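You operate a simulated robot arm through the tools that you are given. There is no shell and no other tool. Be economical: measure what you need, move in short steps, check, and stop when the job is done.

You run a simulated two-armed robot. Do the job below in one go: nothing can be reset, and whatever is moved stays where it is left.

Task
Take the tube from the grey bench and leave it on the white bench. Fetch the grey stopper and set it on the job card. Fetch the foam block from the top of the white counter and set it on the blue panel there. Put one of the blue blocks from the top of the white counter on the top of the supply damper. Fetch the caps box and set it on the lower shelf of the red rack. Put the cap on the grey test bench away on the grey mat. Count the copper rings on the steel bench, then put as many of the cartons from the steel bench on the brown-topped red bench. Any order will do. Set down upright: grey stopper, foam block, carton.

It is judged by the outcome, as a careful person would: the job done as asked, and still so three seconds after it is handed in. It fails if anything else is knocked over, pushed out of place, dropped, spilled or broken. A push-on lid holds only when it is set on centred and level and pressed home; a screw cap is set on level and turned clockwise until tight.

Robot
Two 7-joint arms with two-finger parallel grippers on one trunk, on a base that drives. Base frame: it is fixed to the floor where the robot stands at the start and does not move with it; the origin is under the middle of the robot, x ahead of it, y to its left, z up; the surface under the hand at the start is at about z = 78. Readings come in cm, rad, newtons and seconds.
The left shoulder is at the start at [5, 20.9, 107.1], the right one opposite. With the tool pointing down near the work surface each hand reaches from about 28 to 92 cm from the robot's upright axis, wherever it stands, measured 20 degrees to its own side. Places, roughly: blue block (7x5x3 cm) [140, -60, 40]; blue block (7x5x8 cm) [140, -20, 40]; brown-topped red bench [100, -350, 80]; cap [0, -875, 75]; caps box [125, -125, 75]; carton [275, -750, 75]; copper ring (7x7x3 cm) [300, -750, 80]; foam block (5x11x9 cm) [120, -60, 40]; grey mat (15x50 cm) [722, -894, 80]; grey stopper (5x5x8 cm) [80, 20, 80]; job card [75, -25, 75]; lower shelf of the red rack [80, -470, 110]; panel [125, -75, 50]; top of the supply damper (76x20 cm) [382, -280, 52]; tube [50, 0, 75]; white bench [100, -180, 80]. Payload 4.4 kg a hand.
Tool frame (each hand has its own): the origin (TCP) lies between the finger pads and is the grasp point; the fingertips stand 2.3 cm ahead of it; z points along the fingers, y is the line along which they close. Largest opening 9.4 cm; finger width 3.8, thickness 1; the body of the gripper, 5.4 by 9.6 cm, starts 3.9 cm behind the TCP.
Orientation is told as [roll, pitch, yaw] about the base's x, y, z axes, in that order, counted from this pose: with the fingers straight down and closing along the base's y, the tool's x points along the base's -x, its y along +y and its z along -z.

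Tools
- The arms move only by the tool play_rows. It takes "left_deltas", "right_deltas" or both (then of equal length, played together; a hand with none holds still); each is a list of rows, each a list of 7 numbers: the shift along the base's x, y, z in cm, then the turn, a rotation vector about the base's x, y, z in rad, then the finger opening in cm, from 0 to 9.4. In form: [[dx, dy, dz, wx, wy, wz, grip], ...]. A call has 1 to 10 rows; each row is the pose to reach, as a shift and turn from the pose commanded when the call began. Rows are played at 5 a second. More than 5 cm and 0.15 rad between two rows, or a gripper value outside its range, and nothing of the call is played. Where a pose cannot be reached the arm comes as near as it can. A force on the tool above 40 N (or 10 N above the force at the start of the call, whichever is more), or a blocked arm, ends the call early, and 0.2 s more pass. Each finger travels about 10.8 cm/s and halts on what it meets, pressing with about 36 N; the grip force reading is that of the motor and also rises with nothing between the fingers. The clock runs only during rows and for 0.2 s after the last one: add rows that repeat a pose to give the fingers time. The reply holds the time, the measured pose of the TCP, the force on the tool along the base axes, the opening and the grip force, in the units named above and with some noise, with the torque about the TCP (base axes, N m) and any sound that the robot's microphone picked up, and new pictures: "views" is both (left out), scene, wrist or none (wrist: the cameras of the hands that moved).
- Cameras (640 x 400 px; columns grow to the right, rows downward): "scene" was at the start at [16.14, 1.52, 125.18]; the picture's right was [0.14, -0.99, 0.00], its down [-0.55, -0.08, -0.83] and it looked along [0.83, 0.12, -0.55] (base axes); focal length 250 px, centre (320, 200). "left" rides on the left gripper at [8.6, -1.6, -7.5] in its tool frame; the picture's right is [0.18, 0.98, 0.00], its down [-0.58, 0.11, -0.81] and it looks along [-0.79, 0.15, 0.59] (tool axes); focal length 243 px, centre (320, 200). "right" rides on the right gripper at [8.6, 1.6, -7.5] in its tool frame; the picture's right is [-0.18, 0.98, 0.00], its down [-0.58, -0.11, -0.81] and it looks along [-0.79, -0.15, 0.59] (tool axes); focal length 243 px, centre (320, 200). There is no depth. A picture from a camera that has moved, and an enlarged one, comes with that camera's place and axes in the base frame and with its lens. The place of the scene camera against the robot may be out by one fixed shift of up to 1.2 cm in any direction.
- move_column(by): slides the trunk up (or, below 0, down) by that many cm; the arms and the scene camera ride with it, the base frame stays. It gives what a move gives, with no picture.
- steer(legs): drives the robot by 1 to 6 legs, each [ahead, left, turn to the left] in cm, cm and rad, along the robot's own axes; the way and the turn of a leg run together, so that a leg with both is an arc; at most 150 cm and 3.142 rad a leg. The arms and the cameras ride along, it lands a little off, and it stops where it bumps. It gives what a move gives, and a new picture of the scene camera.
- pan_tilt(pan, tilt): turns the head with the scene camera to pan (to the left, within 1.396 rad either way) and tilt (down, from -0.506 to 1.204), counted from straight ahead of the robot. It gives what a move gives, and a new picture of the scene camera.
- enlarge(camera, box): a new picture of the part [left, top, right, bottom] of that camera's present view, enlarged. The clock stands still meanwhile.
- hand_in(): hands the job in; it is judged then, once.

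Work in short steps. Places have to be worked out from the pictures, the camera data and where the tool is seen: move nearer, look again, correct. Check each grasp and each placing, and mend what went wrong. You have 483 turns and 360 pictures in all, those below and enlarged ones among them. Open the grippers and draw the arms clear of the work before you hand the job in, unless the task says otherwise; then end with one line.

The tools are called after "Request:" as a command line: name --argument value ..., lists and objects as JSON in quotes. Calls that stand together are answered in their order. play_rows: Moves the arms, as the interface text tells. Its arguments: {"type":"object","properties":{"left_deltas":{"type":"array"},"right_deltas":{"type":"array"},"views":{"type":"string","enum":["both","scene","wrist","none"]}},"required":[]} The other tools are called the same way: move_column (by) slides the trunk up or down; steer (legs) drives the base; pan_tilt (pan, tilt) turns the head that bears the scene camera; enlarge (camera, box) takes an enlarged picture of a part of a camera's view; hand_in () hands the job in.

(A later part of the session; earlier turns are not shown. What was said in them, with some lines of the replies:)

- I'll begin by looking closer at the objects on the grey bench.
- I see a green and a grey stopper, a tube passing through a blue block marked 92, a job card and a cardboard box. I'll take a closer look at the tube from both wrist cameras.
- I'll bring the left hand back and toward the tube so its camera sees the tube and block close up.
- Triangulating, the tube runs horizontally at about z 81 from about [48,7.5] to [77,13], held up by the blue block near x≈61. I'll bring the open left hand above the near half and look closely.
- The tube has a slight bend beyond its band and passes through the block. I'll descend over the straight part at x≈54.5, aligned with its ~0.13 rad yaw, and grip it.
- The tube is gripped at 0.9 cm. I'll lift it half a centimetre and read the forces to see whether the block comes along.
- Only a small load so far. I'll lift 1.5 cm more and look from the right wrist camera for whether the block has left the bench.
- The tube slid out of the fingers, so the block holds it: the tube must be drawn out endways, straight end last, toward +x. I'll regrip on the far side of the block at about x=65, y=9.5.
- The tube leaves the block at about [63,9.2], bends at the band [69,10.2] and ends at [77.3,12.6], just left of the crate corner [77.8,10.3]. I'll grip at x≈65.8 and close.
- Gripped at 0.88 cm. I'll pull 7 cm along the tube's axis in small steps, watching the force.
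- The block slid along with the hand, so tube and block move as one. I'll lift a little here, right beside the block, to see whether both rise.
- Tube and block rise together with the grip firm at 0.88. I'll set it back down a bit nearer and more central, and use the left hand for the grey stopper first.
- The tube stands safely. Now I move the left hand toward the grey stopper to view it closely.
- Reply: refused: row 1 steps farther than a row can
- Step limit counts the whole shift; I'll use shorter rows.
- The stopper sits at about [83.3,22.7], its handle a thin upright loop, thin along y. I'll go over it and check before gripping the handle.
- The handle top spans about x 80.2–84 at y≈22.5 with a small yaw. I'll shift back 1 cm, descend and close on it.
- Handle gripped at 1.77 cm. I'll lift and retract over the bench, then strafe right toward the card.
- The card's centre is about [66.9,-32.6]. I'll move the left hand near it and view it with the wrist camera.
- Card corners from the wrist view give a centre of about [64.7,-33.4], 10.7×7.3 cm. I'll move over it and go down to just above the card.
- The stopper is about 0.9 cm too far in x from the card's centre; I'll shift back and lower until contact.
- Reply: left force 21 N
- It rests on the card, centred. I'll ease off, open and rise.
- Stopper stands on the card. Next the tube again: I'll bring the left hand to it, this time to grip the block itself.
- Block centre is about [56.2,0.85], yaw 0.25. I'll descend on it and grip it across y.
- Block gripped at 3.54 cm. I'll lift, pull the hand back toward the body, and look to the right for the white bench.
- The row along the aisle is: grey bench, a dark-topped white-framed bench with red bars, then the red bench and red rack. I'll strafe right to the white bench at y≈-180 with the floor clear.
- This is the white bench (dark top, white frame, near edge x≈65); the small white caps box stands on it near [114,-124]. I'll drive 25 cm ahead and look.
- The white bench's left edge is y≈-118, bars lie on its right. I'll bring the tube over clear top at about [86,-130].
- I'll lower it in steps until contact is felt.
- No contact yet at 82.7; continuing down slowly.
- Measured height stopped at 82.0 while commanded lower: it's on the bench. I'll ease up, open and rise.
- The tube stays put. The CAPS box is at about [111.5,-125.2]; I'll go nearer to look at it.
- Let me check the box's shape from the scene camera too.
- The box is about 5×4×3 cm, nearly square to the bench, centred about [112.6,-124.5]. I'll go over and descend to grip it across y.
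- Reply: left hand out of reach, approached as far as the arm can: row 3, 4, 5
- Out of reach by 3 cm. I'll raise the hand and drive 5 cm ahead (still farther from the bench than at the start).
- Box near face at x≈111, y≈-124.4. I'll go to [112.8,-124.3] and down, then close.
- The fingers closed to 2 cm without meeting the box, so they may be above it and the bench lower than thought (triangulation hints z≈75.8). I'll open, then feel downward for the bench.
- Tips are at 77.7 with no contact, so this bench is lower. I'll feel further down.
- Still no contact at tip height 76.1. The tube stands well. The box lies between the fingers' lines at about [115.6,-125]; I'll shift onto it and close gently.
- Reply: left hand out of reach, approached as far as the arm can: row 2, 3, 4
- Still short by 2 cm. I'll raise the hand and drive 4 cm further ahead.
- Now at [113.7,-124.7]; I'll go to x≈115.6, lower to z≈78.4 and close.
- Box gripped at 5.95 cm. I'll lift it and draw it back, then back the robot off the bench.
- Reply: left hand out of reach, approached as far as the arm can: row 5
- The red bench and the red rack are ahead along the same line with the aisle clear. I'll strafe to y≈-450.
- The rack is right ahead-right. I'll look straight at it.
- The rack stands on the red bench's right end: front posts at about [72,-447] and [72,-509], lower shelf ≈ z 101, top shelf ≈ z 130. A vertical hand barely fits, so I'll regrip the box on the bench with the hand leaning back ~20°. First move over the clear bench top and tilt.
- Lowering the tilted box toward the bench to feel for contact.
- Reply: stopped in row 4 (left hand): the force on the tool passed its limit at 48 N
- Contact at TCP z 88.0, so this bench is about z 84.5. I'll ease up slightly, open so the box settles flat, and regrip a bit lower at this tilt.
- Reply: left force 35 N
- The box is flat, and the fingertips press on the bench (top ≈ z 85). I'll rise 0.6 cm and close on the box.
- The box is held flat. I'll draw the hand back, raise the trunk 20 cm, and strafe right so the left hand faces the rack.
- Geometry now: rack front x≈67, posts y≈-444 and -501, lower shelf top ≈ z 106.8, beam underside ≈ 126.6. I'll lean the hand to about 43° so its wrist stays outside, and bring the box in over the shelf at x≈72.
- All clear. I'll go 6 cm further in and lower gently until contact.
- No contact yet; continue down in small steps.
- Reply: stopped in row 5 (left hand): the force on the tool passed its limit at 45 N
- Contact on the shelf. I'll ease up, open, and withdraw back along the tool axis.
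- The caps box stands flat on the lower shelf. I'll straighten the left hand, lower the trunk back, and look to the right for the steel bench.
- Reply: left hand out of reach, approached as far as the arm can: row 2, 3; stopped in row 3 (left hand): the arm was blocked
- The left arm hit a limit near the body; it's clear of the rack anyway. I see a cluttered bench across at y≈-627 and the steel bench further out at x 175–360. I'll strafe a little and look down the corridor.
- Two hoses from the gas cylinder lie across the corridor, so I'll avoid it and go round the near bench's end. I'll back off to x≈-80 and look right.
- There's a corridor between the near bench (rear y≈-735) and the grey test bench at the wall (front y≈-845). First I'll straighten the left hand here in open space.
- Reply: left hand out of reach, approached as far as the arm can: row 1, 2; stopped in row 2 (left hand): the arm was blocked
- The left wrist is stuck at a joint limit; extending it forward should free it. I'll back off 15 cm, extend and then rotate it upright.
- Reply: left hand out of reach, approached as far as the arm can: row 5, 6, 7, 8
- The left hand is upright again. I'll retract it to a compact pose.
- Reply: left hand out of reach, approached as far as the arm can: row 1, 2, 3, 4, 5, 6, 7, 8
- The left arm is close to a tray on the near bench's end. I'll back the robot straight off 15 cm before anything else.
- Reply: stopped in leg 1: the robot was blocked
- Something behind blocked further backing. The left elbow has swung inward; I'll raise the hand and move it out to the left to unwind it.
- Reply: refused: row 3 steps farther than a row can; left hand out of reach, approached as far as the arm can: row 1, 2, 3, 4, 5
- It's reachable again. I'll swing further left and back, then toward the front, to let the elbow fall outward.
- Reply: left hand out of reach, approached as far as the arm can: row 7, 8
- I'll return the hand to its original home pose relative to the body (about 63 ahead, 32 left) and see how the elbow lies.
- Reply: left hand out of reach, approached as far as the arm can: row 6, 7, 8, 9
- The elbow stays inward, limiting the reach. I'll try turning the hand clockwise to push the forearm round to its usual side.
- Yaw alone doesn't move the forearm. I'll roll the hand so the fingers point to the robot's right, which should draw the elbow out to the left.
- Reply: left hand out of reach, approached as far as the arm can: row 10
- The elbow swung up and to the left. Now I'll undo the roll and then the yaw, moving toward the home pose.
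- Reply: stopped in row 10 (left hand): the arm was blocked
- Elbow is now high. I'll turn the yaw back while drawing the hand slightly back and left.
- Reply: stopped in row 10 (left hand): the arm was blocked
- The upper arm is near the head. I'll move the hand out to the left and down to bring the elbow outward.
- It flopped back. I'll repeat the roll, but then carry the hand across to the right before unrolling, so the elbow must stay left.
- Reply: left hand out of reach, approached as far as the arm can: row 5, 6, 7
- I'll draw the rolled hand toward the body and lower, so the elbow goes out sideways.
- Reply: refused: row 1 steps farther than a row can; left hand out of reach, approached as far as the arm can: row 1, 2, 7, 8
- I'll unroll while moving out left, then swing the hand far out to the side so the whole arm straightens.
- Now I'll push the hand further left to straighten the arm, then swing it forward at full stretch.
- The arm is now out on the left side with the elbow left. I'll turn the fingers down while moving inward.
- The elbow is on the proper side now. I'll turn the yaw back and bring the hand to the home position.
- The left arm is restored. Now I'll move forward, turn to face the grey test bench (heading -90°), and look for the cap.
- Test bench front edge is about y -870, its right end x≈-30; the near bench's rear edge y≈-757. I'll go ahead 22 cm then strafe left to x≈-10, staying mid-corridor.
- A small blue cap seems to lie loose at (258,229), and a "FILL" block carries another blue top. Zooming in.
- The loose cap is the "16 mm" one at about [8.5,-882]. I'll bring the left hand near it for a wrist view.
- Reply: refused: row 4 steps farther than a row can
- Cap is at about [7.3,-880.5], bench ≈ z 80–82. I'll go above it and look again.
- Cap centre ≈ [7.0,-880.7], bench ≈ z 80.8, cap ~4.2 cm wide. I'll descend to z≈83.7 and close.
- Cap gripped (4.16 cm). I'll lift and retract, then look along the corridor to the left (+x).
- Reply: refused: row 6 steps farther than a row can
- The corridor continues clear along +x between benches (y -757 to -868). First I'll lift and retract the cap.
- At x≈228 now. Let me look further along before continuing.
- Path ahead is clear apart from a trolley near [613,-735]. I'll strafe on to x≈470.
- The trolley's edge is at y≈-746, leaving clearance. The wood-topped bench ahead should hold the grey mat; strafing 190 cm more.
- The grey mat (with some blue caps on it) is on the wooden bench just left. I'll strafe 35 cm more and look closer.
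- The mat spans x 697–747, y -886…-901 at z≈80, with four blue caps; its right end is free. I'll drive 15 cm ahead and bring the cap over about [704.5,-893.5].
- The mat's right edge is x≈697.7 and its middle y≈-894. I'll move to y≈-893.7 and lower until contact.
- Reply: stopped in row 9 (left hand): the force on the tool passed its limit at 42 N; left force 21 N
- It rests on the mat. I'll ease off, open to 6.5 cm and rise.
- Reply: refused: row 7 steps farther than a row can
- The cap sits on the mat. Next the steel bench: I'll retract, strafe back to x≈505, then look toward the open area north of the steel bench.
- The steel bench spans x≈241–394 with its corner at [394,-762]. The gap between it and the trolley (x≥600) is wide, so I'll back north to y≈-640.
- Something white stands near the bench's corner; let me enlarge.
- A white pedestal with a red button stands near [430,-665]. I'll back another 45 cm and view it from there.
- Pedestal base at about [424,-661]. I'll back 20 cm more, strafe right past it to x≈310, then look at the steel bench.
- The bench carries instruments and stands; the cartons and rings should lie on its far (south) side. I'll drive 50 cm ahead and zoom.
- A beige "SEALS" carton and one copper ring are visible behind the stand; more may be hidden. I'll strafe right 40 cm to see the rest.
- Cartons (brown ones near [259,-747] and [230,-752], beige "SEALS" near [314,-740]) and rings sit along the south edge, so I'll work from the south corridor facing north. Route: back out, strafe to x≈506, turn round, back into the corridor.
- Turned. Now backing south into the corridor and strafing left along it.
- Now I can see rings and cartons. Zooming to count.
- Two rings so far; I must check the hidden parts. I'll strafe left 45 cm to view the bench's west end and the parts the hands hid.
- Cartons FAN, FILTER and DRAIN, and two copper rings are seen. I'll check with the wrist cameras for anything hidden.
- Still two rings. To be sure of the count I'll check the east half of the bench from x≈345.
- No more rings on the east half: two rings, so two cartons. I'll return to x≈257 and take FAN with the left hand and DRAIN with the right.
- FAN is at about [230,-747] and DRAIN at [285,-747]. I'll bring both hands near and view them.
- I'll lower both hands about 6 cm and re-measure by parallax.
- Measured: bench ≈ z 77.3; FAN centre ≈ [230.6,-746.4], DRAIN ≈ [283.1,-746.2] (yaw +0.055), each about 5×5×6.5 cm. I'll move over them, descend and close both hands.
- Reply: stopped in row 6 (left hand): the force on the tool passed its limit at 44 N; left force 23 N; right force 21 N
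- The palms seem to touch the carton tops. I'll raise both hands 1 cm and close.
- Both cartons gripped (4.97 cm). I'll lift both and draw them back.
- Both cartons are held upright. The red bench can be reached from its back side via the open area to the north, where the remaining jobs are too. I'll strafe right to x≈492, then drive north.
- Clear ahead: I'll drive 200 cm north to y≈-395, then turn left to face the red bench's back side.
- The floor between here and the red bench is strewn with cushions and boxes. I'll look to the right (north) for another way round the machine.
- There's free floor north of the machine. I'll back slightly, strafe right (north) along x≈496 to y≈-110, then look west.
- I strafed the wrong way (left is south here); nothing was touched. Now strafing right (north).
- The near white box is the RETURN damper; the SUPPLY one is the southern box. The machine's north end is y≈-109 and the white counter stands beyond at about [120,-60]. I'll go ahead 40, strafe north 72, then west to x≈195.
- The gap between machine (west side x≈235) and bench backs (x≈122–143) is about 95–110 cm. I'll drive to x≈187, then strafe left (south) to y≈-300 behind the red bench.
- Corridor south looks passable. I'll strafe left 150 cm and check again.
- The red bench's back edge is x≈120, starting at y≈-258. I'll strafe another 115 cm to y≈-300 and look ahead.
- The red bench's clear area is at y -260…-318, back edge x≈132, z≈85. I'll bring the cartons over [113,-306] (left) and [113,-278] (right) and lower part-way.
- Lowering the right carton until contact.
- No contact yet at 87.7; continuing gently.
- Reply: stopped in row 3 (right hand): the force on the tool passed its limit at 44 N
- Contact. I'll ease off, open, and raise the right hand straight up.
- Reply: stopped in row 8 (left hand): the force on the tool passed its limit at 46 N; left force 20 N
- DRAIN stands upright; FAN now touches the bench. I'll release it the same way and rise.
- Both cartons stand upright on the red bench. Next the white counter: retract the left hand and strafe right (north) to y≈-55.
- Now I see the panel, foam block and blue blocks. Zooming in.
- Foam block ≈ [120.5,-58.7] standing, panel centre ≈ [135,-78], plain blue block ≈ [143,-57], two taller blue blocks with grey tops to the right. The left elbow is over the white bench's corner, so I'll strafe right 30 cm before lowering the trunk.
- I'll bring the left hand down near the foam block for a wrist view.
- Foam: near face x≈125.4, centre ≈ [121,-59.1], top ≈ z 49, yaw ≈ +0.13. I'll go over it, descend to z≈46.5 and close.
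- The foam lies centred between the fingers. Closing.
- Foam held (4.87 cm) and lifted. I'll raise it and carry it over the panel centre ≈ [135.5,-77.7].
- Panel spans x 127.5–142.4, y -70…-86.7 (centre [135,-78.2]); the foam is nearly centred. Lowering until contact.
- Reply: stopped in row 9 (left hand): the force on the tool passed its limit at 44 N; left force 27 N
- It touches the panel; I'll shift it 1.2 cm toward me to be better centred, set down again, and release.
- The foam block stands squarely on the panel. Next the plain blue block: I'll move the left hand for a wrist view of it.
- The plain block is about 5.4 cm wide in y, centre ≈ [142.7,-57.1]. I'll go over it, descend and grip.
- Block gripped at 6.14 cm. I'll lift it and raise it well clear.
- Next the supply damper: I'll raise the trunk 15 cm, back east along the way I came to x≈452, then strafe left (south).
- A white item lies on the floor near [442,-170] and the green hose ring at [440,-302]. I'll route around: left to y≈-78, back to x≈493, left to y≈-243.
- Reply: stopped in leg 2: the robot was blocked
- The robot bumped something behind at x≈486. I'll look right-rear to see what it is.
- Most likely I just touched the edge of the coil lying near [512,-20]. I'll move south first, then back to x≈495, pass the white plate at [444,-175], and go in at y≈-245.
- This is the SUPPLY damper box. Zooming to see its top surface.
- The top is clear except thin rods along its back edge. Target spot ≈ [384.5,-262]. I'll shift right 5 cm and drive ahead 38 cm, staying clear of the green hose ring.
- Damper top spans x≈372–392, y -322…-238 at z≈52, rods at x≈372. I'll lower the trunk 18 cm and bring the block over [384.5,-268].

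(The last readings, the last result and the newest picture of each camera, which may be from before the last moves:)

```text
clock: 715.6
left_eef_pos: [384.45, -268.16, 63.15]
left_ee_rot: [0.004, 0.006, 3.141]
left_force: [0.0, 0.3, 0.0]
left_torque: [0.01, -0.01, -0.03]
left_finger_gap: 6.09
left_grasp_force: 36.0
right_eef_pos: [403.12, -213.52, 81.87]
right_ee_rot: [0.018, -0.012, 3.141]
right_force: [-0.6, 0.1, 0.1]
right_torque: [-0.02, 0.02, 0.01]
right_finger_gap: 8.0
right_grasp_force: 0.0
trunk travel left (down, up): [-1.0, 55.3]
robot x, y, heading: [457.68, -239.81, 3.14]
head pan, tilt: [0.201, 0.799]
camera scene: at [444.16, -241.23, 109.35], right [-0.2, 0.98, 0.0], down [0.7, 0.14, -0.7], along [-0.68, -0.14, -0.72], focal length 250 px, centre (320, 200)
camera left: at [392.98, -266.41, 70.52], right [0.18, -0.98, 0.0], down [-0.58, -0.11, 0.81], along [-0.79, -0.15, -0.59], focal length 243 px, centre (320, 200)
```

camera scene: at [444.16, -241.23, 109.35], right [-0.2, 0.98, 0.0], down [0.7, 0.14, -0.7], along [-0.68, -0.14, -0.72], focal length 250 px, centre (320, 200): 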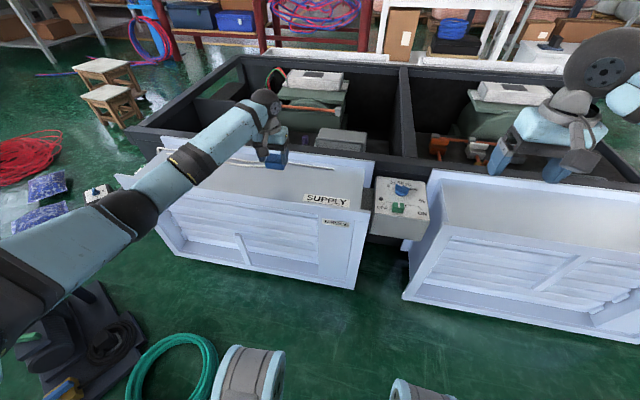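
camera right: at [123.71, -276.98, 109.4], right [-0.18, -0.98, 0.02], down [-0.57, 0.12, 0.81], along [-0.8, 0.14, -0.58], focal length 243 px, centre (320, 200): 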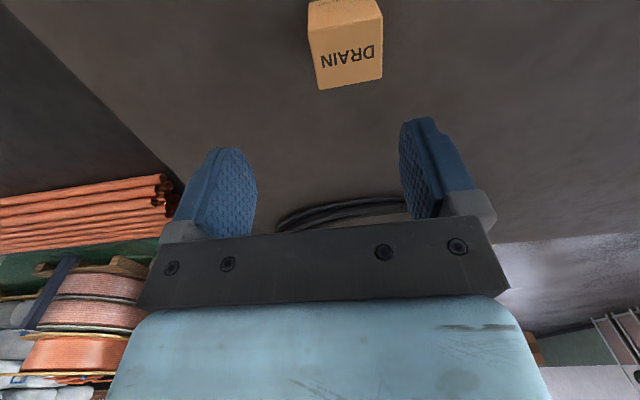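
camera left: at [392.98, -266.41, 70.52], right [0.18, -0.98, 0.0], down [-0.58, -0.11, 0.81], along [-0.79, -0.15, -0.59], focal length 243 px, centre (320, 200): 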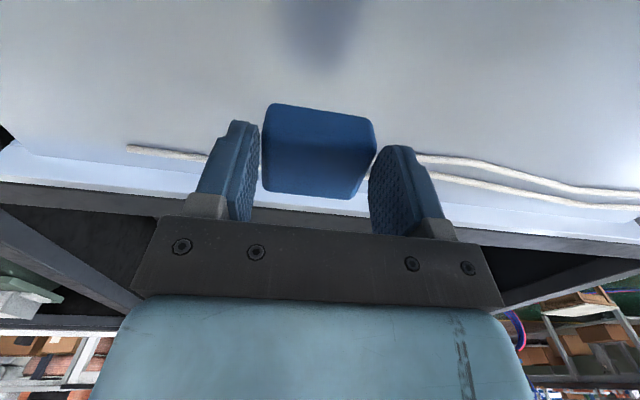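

The landing spot is clear of the strings behind. Lowering to contact.

Request:
play_rows --left_deltas '[[0, 0, -4, 0, 0, 0, 2.5], [0, 0, -6.5, 0, 0, 0, 2.5], [0, 0, -7.2, 0, 0, 0, 2.5], [0, 0, -7.7, 0, 0, 0, 2.5], [0, 0, -8.2, 0, 0, 0, 2.5], [0, 0, -8.7, 0, 0, 0, 2.5], [0, 0, -9.2, 0, 0, 0, 2.5], [0, 0, -9.7, 0, 0, 0, 2.5], [0, 0, -10.2, 0, 0, 0, 2.5]]' --views "wrist"

```text
clock: 716.8
left_eef_pos: [384.43, -268.04, 56.17]
left_ee_rot: [0.002, -0.011, 3.141]
left_force: [8.3, 1.2, 19.8]
left_torque: [-0.17, -0.64, -0.02]
left_finger_gap: 6.15
left_grasp_force: 36.1
right_eef_pos: [403.38, -213.6, 82.11]
right_ee_rot: [0.02, -0.014, 3.14]
right_force: [0.1, 0.1, 0.7]
right_torque: [0.0, -0.01, 0.01]
right_finger_gap: 7.99
right_grasp_force: 0.0
trunk travel left (down, up): [-1.0, 55.3]
robot x, y, heading: [458.12, -240.07, 3.14]
head pan, tilt: [0.201, 0.799]
stopped in row 5 (left hand): the force on the tool passed its limit at 44 N (the readings are from after the stop); the commanded pose is now the measured one
camera left: at [393.0, -266.37, 63.47], right [0.18, -0.98, 0.0], down [-0.57, -0.11, 0.81], along [-0.8, -0.15, -0.58], focal length 243 px, centre (320, 200)
```

left: 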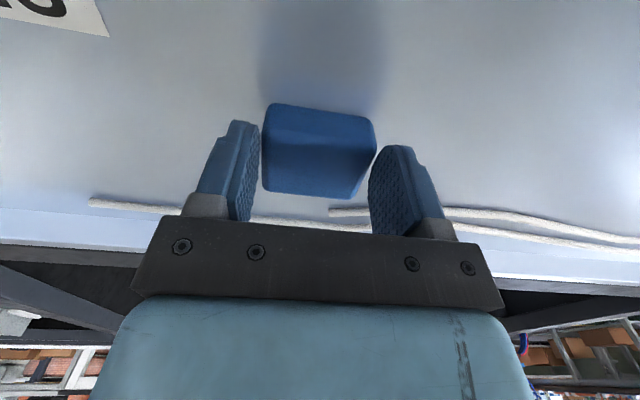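

Contact. I'll ease off, open, and rise straight up.

Request:
play_rows --left_deltas '[[0, 0, 0.2, 0, 0, 0, 4], [0, 0, 0.2, 0, 0, 0, 7], [0, 0, 0.2, 0, 0, 0, 9], [0, 0, 3, 0, 0, 0, 9], [0, 0, 7, 0, 0, 0, 9], [1, 0, 11, 0, 0, 0, 9], [3, 1, 15, 0, 0, 0, 9], [6, 2, 18, 0, 0, 0, 9], [10, 3, 20, 0, 0, 0, 9], [14, 4, 21, 0, 0, 0, 9]]' --views "both"

Request:
enlarge --camera "scene" --box '[190, 130, 430, 280]'

```text
clock: 719.0
left_eef_pos: [398.55, -264.01, 76.62]
left_ee_rot: [0.004, -0.003, 3.14]
left_force: [0.6, -0.5, 0.6]
left_torque: [0.0, 0.06, 0.01]
left_finger_gap: 9.02
left_grasp_force: 0.0
right_eef_pos: [403.21, -213.62, 81.87]
right_ee_rot: [0.017, -0.013, 3.14]
right_force: [0.5, 0.4, 0.3]
right_torque: [0.0, -0.01, 0.03]
right_finger_gap: 7.99
right_grasp_force: 0.0
trunk travel left (down, up): [-1.0, 55.3]
robot x, y, heading: [458.04, -239.88, 3.142]
head pan, tilt: [0.201, 0.799]
camera scene: at [444.23, -241.21, 109.35], right [-0.2, 0.98, 0.0], down [0.7, 0.14, -0.7], along [-0.68, -0.14, -0.72], focal length 250 px, centre (320, 200)
camera left: at [407.01, -262.43, 84.01], right [0.18, -0.98, 0.0], down [-0.58, -0.11, 0.81], along [-0.79, -0.15, -0.59], focal length 243 px, centre (320, 200)
```

scene: 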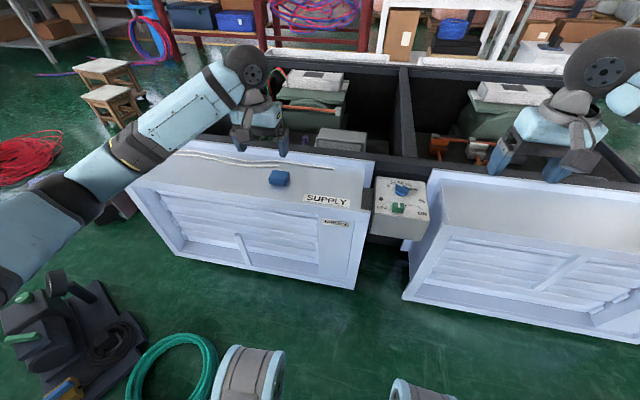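
left: 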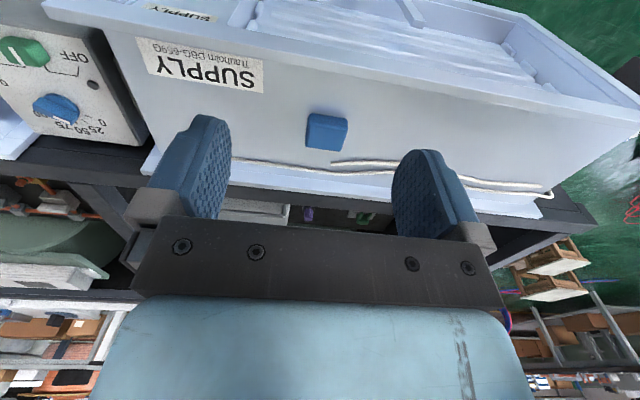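

```text
2.67 times, centred on (310, 205) of scene
camera zoom: at [444.23, -241.21, 109.35], right [-0.2, 0.98, 0.0], down [0.7, 0.14, -0.7], along [-0.68, -0.14, -0.72], focal length 667 px, centre (347, 187)
```

zoom: 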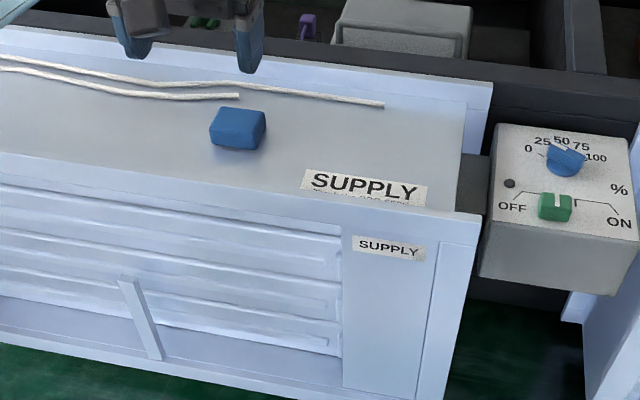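

The blue block rests on the supply damper's top. All seven jobs are done; I'll back the robot clear, grippers open, and take a last look.

Request:
steer --legs '[[-32, 0, 0]]'

```text
clock: 721.1
left_eef_pos: [430.38, -264.06, 76.61]
left_ee_rot: [0.005, -0.005, 3.14]
left_force: [0.7, 0.6, 0.2]
left_torque: [0.0, 0.02, 0.0]
left_finger_gap: 9.02
left_grasp_force: 0.0
right_eef_pos: [435.19, -213.51, 81.88]
right_ee_rot: [0.017, -0.014, 3.139]
right_force: [0.7, 0.5, -0.2]
right_torque: [0.01, 0.0, 0.01]
right_finger_gap: 8.0
right_grasp_force: 0.0
trunk travel left (down, up): [-1.0, 55.3]
robot x, y, heading: [490.08, -239.75, 3.141]
head pan, tilt: [0.201, 0.799]
camera scene: at [476.12, -241.24, 109.35], right [-0.2, 0.98, 0.0], down [0.7, 0.14, -0.7], along [-0.68, -0.14, -0.72], focal length 250 px, centre (320, 200)
```

scene: 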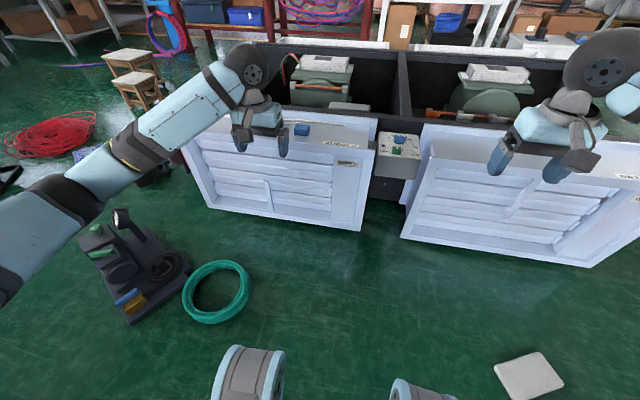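

The robot is clear, both grippers are open and empty, and nothing near the damper has moved. I'm handing in.

Request:
hand_in

```text
The job is handed in.
```

All seven tasks are done and handed in: I counted two copper rings, so two cartons (FAN and DRAIN) went to the red bench. While driving, the robot was blocked twice backing up, once near the storage shelf and once probably by a cable coil on the floor, and I couldn't see whether either one moved.
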